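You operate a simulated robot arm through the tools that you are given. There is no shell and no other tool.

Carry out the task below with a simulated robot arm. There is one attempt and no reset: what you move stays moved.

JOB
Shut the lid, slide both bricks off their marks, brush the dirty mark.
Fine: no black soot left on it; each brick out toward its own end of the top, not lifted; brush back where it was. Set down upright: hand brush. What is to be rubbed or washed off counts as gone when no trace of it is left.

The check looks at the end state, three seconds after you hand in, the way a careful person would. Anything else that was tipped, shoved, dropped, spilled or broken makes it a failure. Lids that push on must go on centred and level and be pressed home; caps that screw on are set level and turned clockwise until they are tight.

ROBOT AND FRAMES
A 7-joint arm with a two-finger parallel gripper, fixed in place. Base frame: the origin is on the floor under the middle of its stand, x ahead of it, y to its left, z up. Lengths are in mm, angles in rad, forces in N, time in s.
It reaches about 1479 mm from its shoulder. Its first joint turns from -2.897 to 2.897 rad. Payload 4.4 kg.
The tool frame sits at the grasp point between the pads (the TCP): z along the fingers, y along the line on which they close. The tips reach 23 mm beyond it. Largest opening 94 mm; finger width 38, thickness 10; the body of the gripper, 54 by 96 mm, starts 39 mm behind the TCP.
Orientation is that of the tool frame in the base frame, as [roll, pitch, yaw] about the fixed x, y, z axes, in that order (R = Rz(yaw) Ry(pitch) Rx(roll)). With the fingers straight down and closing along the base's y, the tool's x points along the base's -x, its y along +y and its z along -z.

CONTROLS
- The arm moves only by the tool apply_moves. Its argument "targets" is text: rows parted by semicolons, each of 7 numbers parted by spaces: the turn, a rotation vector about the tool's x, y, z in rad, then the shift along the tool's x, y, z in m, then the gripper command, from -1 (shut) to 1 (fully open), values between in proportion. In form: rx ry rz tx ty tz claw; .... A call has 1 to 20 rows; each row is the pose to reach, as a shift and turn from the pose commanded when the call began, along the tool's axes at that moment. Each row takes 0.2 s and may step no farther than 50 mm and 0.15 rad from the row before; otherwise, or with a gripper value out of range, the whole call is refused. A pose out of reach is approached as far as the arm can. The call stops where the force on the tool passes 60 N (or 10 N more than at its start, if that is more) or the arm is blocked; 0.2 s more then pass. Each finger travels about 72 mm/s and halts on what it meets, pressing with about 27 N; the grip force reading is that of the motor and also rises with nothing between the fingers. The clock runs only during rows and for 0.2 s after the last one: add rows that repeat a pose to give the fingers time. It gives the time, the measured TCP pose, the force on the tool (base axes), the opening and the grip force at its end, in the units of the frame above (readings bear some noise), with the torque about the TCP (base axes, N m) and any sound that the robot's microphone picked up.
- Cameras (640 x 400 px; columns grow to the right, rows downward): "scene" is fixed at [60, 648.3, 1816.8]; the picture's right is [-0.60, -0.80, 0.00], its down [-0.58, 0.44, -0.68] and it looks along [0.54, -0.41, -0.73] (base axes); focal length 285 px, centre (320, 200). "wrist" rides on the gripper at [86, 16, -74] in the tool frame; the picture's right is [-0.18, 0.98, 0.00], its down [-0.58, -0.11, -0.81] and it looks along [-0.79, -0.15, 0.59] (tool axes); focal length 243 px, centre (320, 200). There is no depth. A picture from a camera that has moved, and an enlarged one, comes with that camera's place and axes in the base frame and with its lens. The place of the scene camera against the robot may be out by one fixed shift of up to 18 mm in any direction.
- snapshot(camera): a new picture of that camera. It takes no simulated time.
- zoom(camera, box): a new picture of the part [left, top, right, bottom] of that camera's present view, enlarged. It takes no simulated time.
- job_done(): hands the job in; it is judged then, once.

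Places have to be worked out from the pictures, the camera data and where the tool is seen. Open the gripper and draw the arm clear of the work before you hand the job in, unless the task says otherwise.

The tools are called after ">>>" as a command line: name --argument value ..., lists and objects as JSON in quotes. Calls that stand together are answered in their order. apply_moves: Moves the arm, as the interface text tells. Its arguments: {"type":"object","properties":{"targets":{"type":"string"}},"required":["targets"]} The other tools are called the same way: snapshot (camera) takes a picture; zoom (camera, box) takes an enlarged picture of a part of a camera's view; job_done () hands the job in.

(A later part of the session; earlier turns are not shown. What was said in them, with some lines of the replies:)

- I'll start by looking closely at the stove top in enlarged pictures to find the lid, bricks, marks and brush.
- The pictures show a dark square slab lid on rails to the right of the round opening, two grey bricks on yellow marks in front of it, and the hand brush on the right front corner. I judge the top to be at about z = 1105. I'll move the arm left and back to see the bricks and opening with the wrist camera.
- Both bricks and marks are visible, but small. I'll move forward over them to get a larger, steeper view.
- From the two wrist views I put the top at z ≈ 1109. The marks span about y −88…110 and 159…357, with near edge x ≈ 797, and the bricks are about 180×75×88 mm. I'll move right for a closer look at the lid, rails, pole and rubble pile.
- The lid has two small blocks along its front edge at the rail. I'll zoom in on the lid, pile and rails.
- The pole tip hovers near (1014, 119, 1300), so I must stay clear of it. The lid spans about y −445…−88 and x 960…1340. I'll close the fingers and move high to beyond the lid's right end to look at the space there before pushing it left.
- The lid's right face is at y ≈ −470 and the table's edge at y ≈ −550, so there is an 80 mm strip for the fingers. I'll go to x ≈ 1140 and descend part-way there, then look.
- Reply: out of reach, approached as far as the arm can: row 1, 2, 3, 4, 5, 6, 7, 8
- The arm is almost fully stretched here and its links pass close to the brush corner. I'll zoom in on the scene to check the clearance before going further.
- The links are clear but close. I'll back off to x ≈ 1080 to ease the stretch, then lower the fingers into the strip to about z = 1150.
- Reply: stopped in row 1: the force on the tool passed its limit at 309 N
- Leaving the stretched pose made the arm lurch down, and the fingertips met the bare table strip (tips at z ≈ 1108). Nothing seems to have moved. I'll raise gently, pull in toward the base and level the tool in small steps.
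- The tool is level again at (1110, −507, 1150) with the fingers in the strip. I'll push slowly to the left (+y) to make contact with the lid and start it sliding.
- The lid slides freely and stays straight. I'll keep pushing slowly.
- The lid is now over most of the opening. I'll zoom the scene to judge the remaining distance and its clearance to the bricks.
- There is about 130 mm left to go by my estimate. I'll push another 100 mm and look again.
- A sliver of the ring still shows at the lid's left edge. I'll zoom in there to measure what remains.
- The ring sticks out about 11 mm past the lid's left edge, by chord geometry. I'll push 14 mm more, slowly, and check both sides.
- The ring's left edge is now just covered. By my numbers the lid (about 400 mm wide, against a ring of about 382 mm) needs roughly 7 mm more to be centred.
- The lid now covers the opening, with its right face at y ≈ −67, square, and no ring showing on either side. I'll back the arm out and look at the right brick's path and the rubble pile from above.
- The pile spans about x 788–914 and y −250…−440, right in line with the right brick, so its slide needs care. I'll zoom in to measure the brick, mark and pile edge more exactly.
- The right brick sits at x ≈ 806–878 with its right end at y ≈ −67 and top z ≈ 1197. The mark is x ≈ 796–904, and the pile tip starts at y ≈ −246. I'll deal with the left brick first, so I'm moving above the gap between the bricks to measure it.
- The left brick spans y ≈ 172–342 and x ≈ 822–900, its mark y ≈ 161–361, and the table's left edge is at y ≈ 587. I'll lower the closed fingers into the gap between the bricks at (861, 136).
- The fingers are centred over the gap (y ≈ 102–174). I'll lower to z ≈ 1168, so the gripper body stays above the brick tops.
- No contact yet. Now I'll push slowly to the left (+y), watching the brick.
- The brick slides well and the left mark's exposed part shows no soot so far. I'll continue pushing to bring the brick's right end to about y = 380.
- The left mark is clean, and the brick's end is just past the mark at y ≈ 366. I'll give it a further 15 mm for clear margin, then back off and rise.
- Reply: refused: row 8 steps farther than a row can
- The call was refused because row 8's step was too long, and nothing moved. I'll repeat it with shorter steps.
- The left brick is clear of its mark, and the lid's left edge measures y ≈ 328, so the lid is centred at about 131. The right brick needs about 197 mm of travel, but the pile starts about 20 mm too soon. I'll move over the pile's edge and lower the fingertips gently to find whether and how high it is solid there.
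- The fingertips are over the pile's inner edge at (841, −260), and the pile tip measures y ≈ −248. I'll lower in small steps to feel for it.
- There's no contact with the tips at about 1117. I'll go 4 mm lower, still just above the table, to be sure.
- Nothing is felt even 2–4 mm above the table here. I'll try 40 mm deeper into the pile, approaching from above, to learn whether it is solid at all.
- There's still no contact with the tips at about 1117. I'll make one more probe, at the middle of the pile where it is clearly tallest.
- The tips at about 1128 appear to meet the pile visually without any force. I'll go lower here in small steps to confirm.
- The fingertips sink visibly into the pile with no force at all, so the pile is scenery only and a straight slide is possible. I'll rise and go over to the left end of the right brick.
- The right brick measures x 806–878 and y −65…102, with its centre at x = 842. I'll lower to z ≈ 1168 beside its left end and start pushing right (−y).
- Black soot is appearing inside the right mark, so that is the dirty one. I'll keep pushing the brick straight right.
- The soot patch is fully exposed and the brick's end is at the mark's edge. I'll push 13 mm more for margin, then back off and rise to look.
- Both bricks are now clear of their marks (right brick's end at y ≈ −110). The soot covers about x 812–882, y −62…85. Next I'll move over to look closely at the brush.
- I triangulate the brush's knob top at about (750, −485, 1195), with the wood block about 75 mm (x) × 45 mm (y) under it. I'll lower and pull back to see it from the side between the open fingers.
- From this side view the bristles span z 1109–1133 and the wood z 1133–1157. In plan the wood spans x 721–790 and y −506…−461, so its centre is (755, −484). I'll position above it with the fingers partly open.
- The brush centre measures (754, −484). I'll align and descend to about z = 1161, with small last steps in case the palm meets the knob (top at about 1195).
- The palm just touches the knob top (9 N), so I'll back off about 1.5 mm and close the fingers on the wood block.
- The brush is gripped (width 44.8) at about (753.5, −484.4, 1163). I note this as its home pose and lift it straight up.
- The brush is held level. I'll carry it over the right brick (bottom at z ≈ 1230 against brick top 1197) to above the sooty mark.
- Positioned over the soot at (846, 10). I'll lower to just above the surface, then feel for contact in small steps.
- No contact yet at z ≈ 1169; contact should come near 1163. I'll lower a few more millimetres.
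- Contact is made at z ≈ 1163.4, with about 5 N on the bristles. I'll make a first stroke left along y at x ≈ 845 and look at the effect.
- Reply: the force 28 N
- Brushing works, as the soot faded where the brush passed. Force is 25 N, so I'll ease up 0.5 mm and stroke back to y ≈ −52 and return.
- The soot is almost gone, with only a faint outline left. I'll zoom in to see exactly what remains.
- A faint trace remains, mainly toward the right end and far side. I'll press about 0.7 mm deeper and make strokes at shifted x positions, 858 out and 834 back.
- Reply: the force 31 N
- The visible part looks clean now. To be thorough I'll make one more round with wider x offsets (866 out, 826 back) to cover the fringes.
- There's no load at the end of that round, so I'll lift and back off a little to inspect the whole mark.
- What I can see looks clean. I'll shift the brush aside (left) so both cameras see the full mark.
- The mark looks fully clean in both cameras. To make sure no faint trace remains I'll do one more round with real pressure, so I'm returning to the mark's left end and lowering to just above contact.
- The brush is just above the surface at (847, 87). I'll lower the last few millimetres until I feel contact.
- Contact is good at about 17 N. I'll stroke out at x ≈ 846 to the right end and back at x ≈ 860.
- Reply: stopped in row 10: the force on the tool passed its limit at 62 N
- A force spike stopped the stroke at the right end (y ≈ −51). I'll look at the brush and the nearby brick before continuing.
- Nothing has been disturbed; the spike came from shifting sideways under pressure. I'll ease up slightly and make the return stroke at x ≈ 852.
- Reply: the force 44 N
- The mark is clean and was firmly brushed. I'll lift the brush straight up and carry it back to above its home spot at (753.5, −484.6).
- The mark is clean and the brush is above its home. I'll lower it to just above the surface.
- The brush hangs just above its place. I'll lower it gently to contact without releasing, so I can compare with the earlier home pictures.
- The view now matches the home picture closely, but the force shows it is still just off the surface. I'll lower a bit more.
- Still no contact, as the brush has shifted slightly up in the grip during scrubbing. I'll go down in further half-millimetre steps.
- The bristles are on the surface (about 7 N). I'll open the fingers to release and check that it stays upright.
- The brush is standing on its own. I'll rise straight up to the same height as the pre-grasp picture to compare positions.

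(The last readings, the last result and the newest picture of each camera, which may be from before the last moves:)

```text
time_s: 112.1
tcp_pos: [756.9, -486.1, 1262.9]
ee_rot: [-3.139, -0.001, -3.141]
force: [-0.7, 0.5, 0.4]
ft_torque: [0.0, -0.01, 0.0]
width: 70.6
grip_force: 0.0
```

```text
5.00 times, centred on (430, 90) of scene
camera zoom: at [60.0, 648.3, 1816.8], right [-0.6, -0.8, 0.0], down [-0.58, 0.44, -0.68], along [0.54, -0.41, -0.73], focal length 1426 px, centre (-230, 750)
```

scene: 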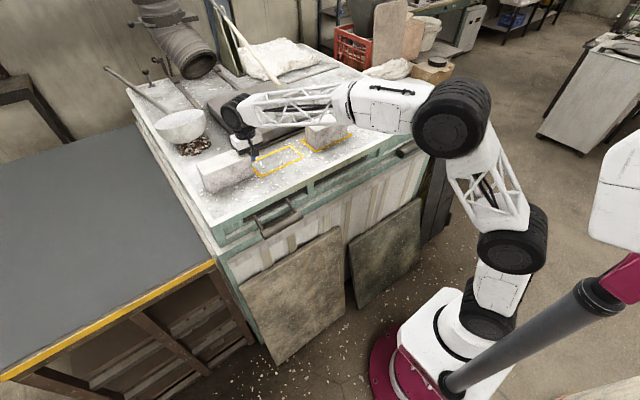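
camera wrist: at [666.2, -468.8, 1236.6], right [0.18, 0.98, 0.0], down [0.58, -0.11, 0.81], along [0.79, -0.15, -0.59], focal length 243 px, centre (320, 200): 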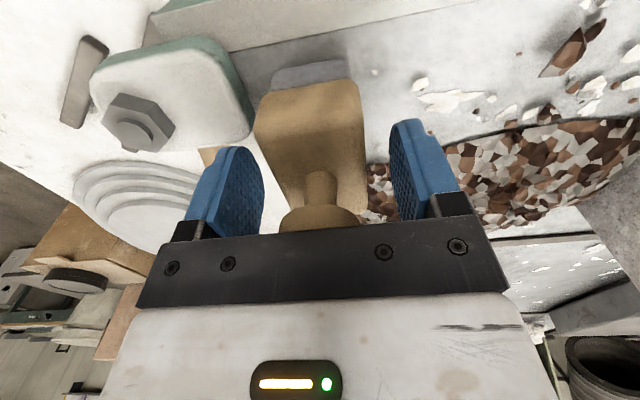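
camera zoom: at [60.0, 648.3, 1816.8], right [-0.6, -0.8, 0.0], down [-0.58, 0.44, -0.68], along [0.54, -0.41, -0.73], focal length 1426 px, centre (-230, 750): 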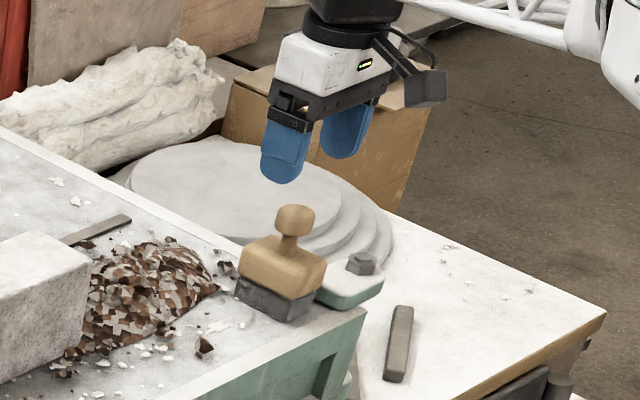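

The brush sits within about 1 mm of where it was, upright. I'll open the gripper and draw the arm back up to its starting pose, then inspect everything.

>>> apply_moves --targets "0 0 0 0 0 -0.045 0.7; 0 0 0 0.01 0 -0.09 1; 0 0 0 0.03 0.02 -0.125 1; 0 0 0 0.055 0.06 -0.13 1; 0 0 0 0.08 0.1 -0.13 1; 0 0 0 0.1 0.14 -0.13 1; 0 0 0 0.117 0.18 -0.13 1; 0 0 0 0.117 0.22 -0.13 1; 0 0 0 0.117 0.258 -0.13 1; 0 0 0 0.117 0.258 -0.13 1"

>>> snapshot --camera "scene"

>>> zoom --camera "scene" --box '[160, 50, 360, 210]'

>>> zoom --camera "scene" --box '[280, 60, 460, 170]'

>>> snapshot --camera "wrist"

```text
time_s: 114.3
tcp_pos: [638.9, -226.9, 1390.9]
ee_rot: [3.141, -0.002, -3.141]
force: [0.5, -0.1, -0.4]
ft_torque: [0.02, 0.0, -0.01]
width: 94.0
grip_force: 0.0
```

```text
taken
```

scene: 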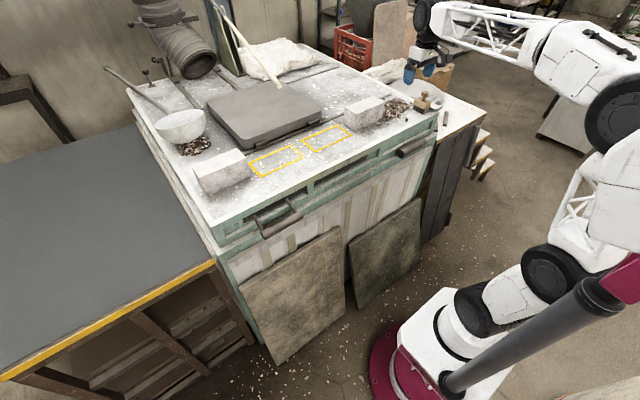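

```text
2.50 times, centred on (260, 130) of scene
camera zoom: at [60.0, 648.3, 1816.8], right [-0.6, -0.8, 0.0], down [-0.58, 0.44, -0.68], along [0.54, -0.41, -0.73], focal length 713 px, centre (470, 375)
```

zoom: 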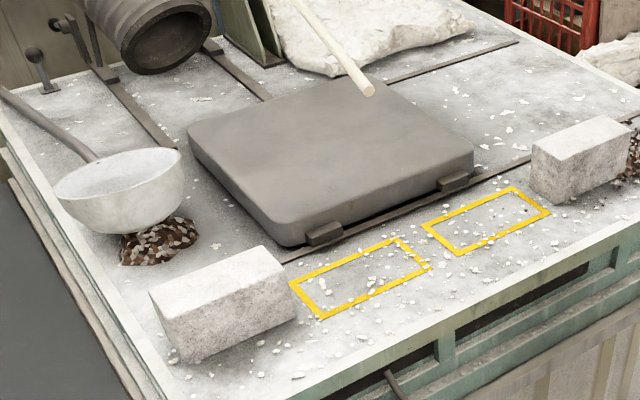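

```text
3.56 times, centred on (370, 115) of scene
camera zoom: at [60.0, 648.3, 1816.8], right [-0.6, -0.8, 0.0], down [-0.58, 0.44, -0.68], along [0.54, -0.41, -0.73], focal length 1014 px, centre (142, 502)
```

zoom: 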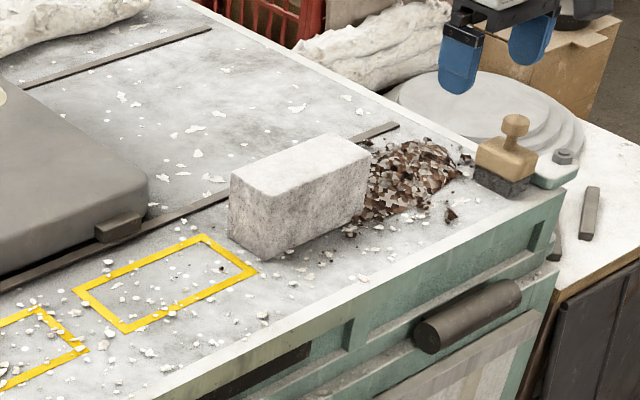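

```text
taken
camera wrist: at [552.6, -211.2, 1465.0], right [0.18, 0.98, 0.0], down [0.58, -0.11, 0.81], along [0.79, -0.15, -0.59], focal length 243 px, centre (320, 200)
```

wrist: 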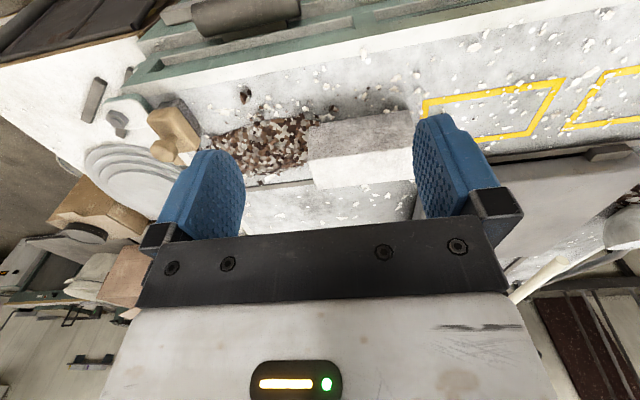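

All items look right: the bricks are off their marks, the mark is clean and the brush is home. I want to double-check the lid's centring, so I'll move back in front of the lid with the fingers closed for a clear view of both its ends.

>>> apply_moves --targets "0 0 0 0 0.045 0 0; 0 0 0 -0.01 0.09 0 -1; 0 0 0 -0.02 0.135 0 -1; 0 0 0 -0.03 0.18 0 -1; 0 0 0 -0.04 0.225 0 -1; 0 0 0 -0.06 0.265 0 -1; 0 0 0 -0.09 0.3 0 -1; 0 0 0 -0.12 0.33 0 -1; 0 0 0 -0.15 0.345 0 -1; 0 0 0 -0.15 0.345 0 -1; 0 0 0 -0.15 0.345 0 -1"

>>> snapshot --camera "wrist"

>>> zoom --camera "wrist" --box '[120, 60, 340, 230]'

>>> zoom --camera "wrist" --box '[320, 60, 540, 230]'

```text
time_s: 116.7
tcp_pos: [789.7, 122.1, 1385.1]
ee_rot: [-3.14, -0.001, -3.142]
force: [0.8, 0.4, 0.4]
ft_torque: [0.04, -0.01, 0.01]
width: 0.2
grip_force: 27.0
```

```text
taken
camera wrist: at [704.0, 137.5, 1459.4], right [0.18, 0.98, 0.0], down [0.58, -0.11, 0.81], along [0.79, -0.15, -0.59], focal length 243 px, centre (320, 200)
```

wrist: 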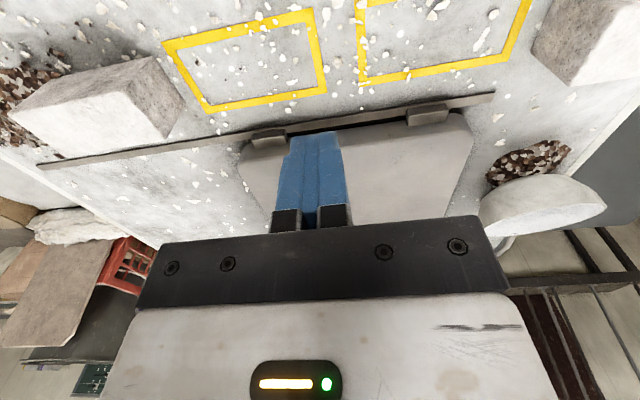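

```text
2.35 times, centred on (230, 145) of wrist
camera zoom: at [704.0, 137.5, 1459.4], right [0.18, 0.98, 0.0], down [0.58, -0.11, 0.81], along [0.79, -0.15, -0.59], focal length 571 px, centre (532, 329)
```

zoom: 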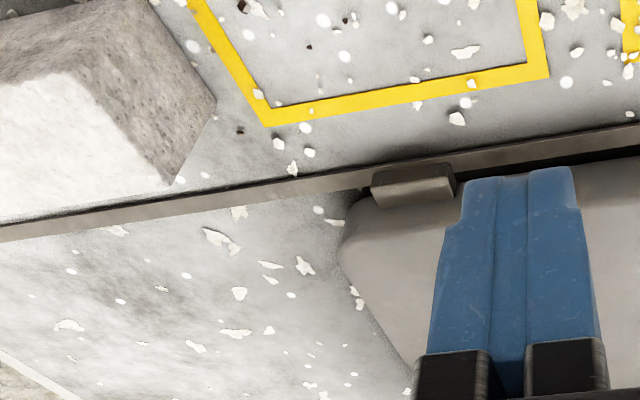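

```text
2.35 times, centred on (430, 145) of wrist
camera zoom: at [704.0, 137.5, 1459.4], right [0.18, 0.98, 0.0], down [0.58, -0.11, 0.81], along [0.79, -0.15, -0.59], focal length 571 px, centre (61, 329)
```

zoom: 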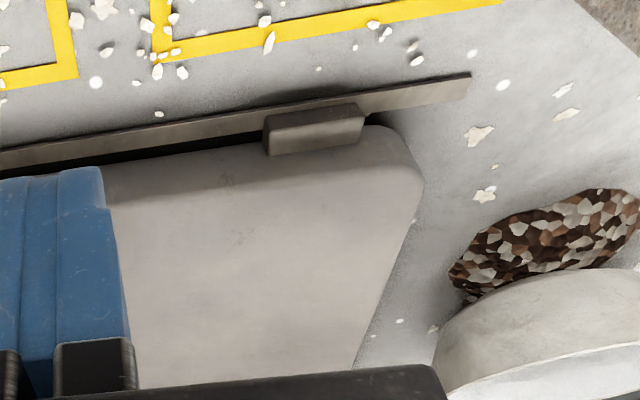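

The lid's two blocks measure y ≈ 261 and 2, giving a lid centre of about 131. The ring centre is about 132–137 and the rail-symmetric closed spot about 135, so the lid is well centred. I'll open the gripper and retreat to the starting pose.

>>> apply_moves --targets "0 0 0 0.03 -0.015 0 0; 0 0 0 0.06 -0.045 0 1; 0 0 0 0.09 -0.08 0 1; 0 0 0 0.11 -0.12 0 1; 0 0 0 0.12 -0.165 0 1; 0 0 0 0.13 -0.21 0 1; 0 0 0 0.14 -0.255 0 1; 0 0 0 0.15 -0.3 0 1; 0 0 0 0.15 -0.345 0 1; 0 0 0 0.15 -0.345 0 1; 0 0 0 0.15 -0.345 0 1"

>>> snapshot --camera "scene"

>>> zoom --camera "scene" --box '[400, 70, 450, 120]'

```text
time_s: 119.1
tcp_pos: [640.2, -223.2, 1389.9]
ee_rot: [-3.139, -0.001, -3.141]
force: [0.1, 0.4, -0.2]
ft_torque: [-0.01, 0.03, 0.01]
width: 94.0
grip_force: 0.1
```

```text
taken
```

scene: 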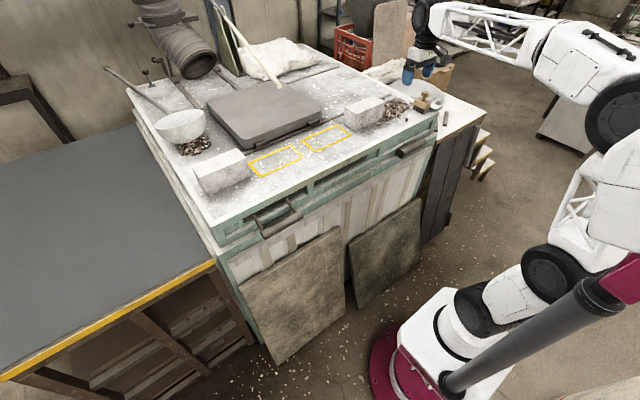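

```text
8.00 times, centred on (425, 95) of scene
camera zoom: at [60.0, 648.3, 1816.8], right [-0.6, -0.8, 0.0], down [-0.58, 0.44, -0.68], along [0.54, -0.41, -0.73], focal length 2281 px, centre (-520, 1040)
```

zoom: 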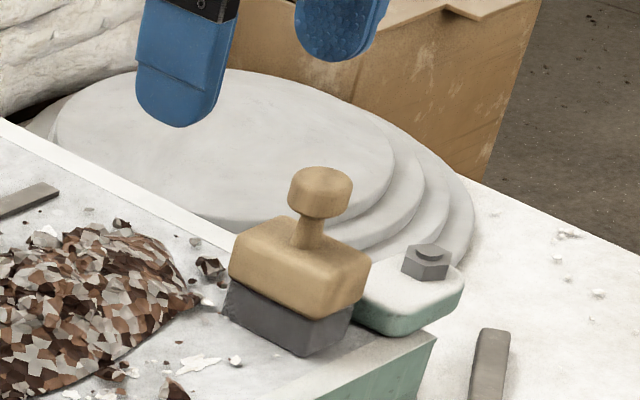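

I notice the front handle has travelled along its slot together with the lid, so the two are linked. I'll zoom in on the slot to see whether the handle is at its closed end.

>>> zoom --camera "scene" --box '[210, 150, 410, 270]'

>>> zoom --camera "scene" --box '[230, 180, 320, 250]'

```text
3.20 times, centred on (310, 210) of scene
camera zoom: at [60.0, 648.3, 1816.8], right [-0.6, -0.8, 0.0], down [-0.58, 0.44, -0.68], along [0.54, -0.41, -0.73], focal length 912 px, centre (352, 168)
```

zoom: 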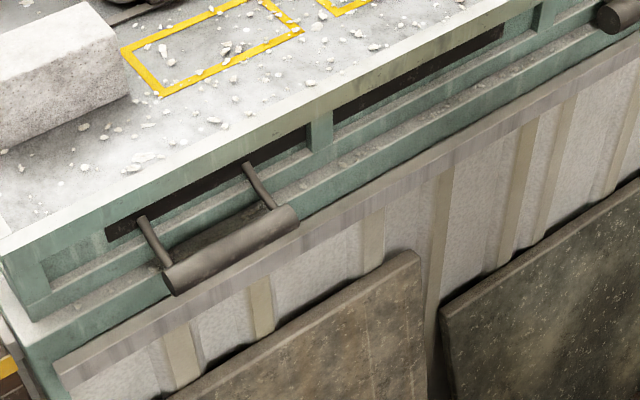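

```text
5.71 times, centred on (275, 215) of scene
camera zoom: at [60.0, 648.3, 1816.8], right [-0.6, -0.8, 0.0], down [-0.58, 0.44, -0.68], along [0.54, -0.41, -0.73], focal length 1629 px, centre (577, 114)
```

zoom: 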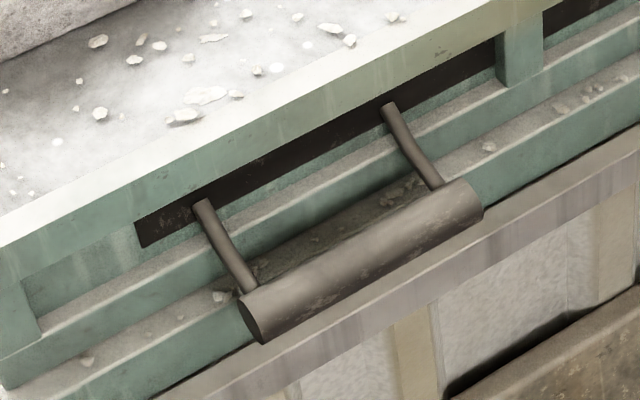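

The handle is linked to the lid and its slot runs on past the closed spot, so I can't tell from that whether there is an end stop. The lid might be a few millimetres short of centre, so I'll go back to its right face and give it a gentle nudge of at most about 4 mm, feeling for a stop.

>>> apply_moves --targets "0 0 0 -0.035 0.018 0.0095 0; 0 0 0 -0.07 0.037 0.019 -1; 0 0 0 -0.105 0.055 0.0285 -1; 0 0 0 -0.14 0.073 0.038 -1; 0 0 0 -0.185 0.073 0.048 -1; 0 0 0 -0.23 0.073 0.058 -1; 0 0 0 -0.275 0.073 0.068 -1; 0 0 0 -0.32 0.073 0.083 -1; 0 0 0 -0.36 0.073 0.099 -1; 0 0 0 -0.4 0.073 0.115 -1; 0 0 0 -0.44 0.073 0.14 -1; 0 0 0 -0.47 0.073 0.165 -1; 0 0 0 -0.47 0.073 0.165 -1"

>>> snapshot --camera "wrist"

>>> zoom --camera "scene" --box '[230, 40, 430, 160]'

```text
time_s: 121.9
tcp_pos: [1109.1, -149.6, 1224.0]
ee_rot: [-3.14, -0.001, 3.141]
force: [-0.3, 0.4, 0.6]
ft_torque: [-0.02, -0.04, -0.02]
width: 0.0
grip_force: 27.3
```

```text
taken
camera wrist: at [1022.1, -133.8, 1297.5], right [0.18, 0.98, 0.0], down [0.58, -0.11, 0.81], along [0.79, -0.15, -0.59], focal length 243 px, centre (320, 200)
```

wrist: 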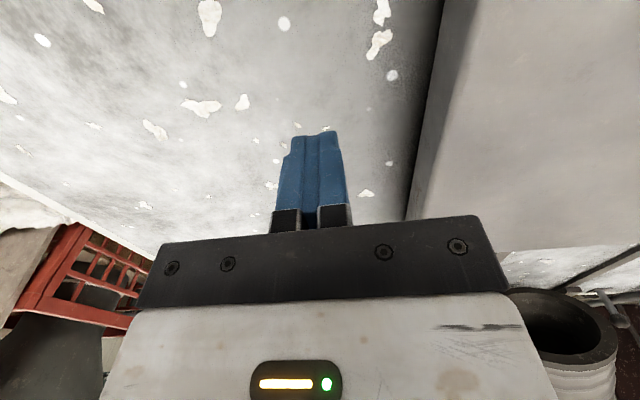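

```text
3.20 times, centred on (330, 100) of scene
camera zoom: at [60.0, 648.3, 1816.8], right [-0.6, -0.8, 0.0], down [-0.58, 0.44, -0.68], along [0.54, -0.41, -0.73], focal length 912 px, centre (288, 520)
```

zoom: 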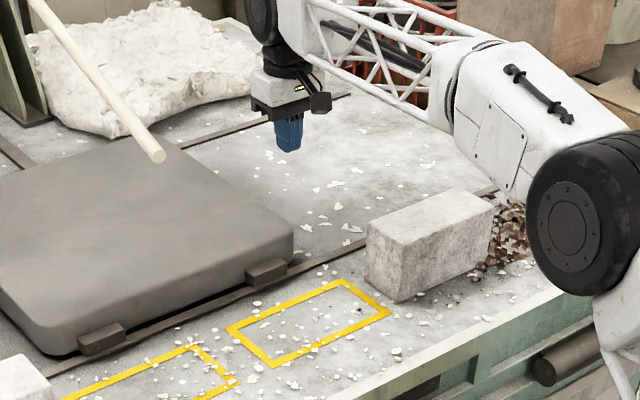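

The path is clear. I'll lower to z ≈ 1150 and move to just short of the lid's right face.

>>> apply_moves --targets "0 0 0 0 0 0.03 -1; 0 0 0 0 0 0.06 -1; 0 0 0 0 0 0.074 -1; 0 0 0 0 0.02 0.074 -1; 0 0 0 0 0.04 0.074 -1; 0 0 0 0 0.055 0.074 -1; 0 0 0 0 0.066 0.074 -1; 0 0 0 0 0.066 0.074 -1"

>>> snapshot --camera "wrist"

>>> zoom --camera "scene" --box '[215, 85, 275, 145]'

```text
time_s: 123.7
tcp_pos: [1110.8, -83.3, 1149.6]
ee_rot: [-3.139, -0.001, -3.14]
force: [0.8, 0.0, -0.1]
ft_torque: [0.0, -0.01, 0.01]
width: 0.1
grip_force: 27.0
```

```text
taken
camera wrist: at [1023.4, -67.8, 1224.3], right [0.18, 0.98, 0.0], down [0.58, -0.11, 0.81], along [0.79, -0.15, -0.59], focal length 243 px, centre (320, 200)
```

wrist: 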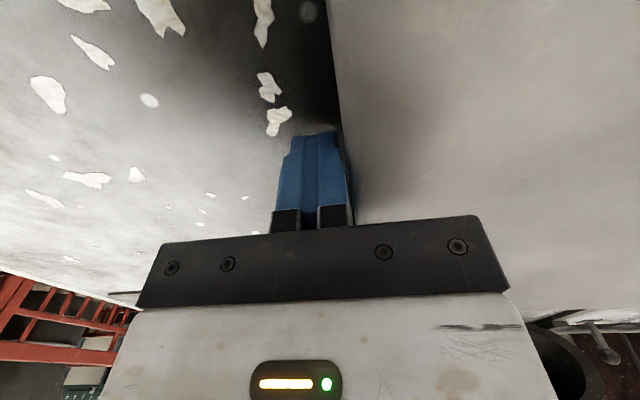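

```text
6.67 times, centred on (245, 115) of scene
camera zoom: at [60.0, 648.3, 1816.8], right [-0.6, -0.8, 0.0], down [-0.58, 0.44, -0.68], along [0.54, -0.41, -0.73], focal length 1901 px, centre (820, 767)
```

zoom: 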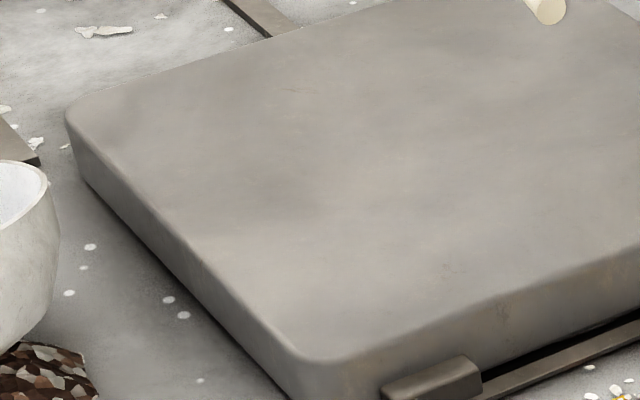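

The fingers are about 8 mm short of the lid. I'll creep forward at 1 mm per row to nudge the lid roughly 4 mm, stopping if it meets an end stop.

>>> apply_moves --targets "0 0 0 0 0.002 0 -1; 0 0 0 0 0.004 0 -1; 0 0 0 0 0.005 0 -1; 0 0 0 0 0.006 0 -1; 0 0 0 0 0.007 0 -1; 0 0 0 0 0.008 0 -1; 0 0 0 0 0.009 0 -1; 0 0 0 0 0.01 0 -1; 0 0 0 0 0.011 0 -1; 0 0 0 0 0.012 0 -1; 0 0 0 0 0.012 0 -1"

>>> zoom --camera "scene" --box '[215, 85, 275, 145]'

>>> snapshot --camera "wrist"

```text
time_s: 125.0
tcp_pos: [1109.3, -83.2, 1150.4]
ee_rot: [-3.139, -0.003, 3.139]
force: [-3.8, -17.4, 2.1]
ft_torque: [0.22, 0.03, 0.38]
width: 0.1
grip_force: 26.7
stopped in row 6: the force on the tool passed its limit at 63 N (the readings are from after the stop); the commanded pose is now the measured one
```

```text
6.67 times, centred on (245, 115) of scene
camera zoom: at [60.0, 648.3, 1816.8], right [-0.6, -0.8, 0.0], down [-0.58, 0.44, -0.68], along [0.54, -0.41, -0.73], focal length 1901 px, centre (820, 767)
```

zoom: 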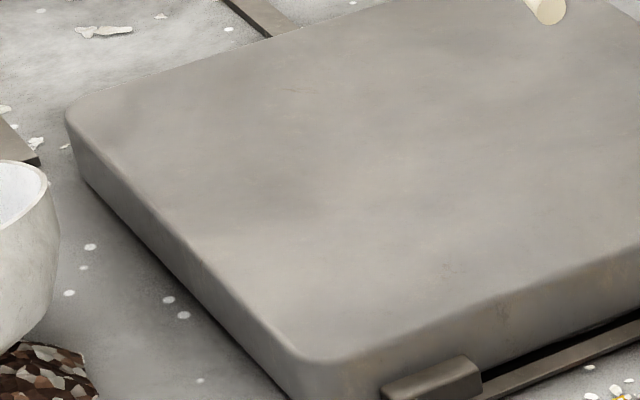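

```text
taken
camera wrist: at [1023.4, -66.0, 1224.5], right [0.19, 0.98, 0.0], down [0.58, -0.11, 0.81], along [0.79, -0.15, -0.59], focal length 243 px, centre (320, 200)
```

wrist: 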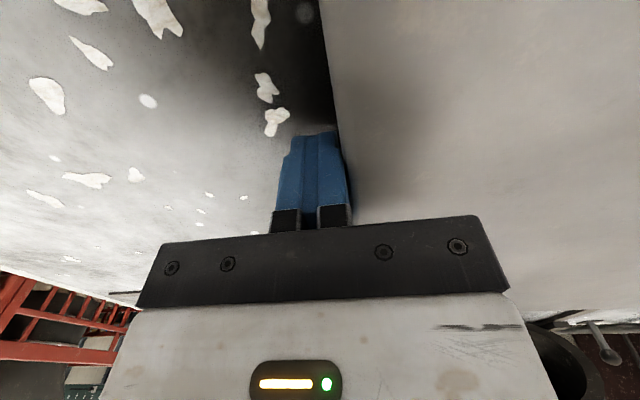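

The fingers met a firm stop at once (63 N) and the lid did not move, so it is already hard against its end stop and fully shut. I'll back the arm out the way it came.

>>> apply_moves --targets "0 0 0 0 -0.01 0 -1; 0 0 0 0 -0.04 0 -1; 0 0 0 0 -0.068 0 -1; 0 0 0 0 -0.068 -0.04 -1; 0 0 0 0 -0.068 -0.075 -1; 0 0 0 0.03 -0.068 -0.1 -1; 0 0 0 0.07 -0.068 -0.125 -1; 0 0 0 0.11 -0.068 -0.141 -1; 0 0 0 0.15 -0.068 -0.157 -1; 0 0 0 0.195 -0.068 -0.172 -1; 0 0 0 0.24 -0.068 -0.182 -1; 0 0 0 0.285 -0.068 -0.192 -1; 0 0 0 0.33 -0.068 -0.202 -1; 0 0 0 0.365 -0.086 -0.212 -1; 0 0 0 0.4 -0.104 -0.222 0; 0 0 0 0.435 -0.123 -0.232 1; 0 0 0 0.47 -0.142 -0.24 1; 0 0 0 0.47 -0.142 -0.24 1; 0 0 0 0.47 -0.142 -0.24 1"

>>> snapshot --camera "scene"

>>> zoom --camera "scene" --box '[180, 60, 460, 220]'

```text
time_s: 129.1
tcp_pos: [637.7, -219.8, 1390.2]
ee_rot: [-3.137, -0.003, 3.141]
force: [-0.3, -0.7, 0.5]
ft_torque: [-0.02, 0.02, 0.0]
width: 94.2
grip_force: 0.1
```

```text
taken
```

scene: 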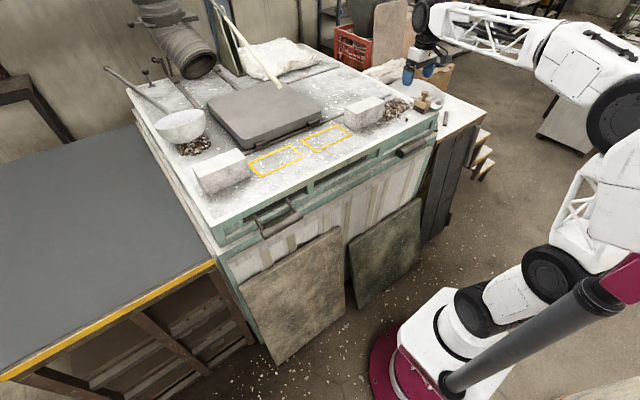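

```text
2.29 times, centred on (320, 140) of scene
camera zoom: at [60.0, 648.3, 1816.8], right [-0.6, -0.8, 0.0], down [-0.58, 0.44, -0.68], along [0.54, -0.41, -0.73], focal length 652 px, centre (320, 337)
```

zoom: 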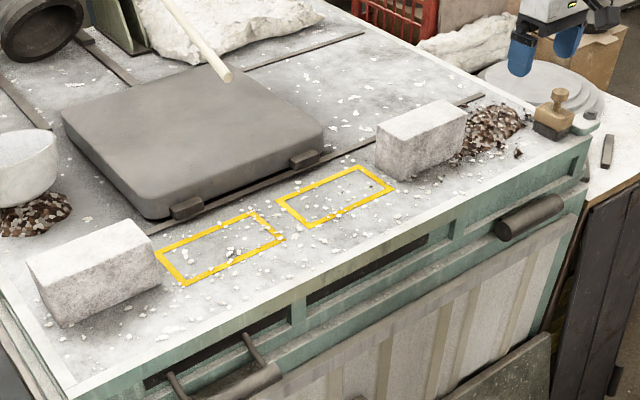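

The final check shows the lid shut against its stop and both bricks off their marks toward their own ends. The dirty mark is clean, the brush stands upright back at its spot, and the arm is clear with the gripper open. I'm handing in the job.

>>> job_done

```text
The job is handed in.
```

The job is handed in, and the final pictures show everything in place:

- **Lid:** it is slid shut over the round opening. A last push of over 60 N did not move it, so it is against its end stop.
- **Bricks:** both were pushed straight along the top without being lifted. The left one is clear of its mark by about 15–20 mm and the right one by about 20 mm, each toward its own end. The right brick now overlaps the edge of the rubble pile. I probed the pile and felt nothing solid.
- **Soot:** only the right-hand mark was dirty. After several brush strokes, neither camera shows any trace left on it.
- **Brush:** it stands upright, within about 1 mm of where it was.

Early on, the arm was stretched too far behind the lid and dropped. The closed fingertips hit the bare strip of table beside the lid hard (309 N), but nothing had moved or broken in the pictures taken afterwards. The gripper is open and the arm is back near its starting pose.
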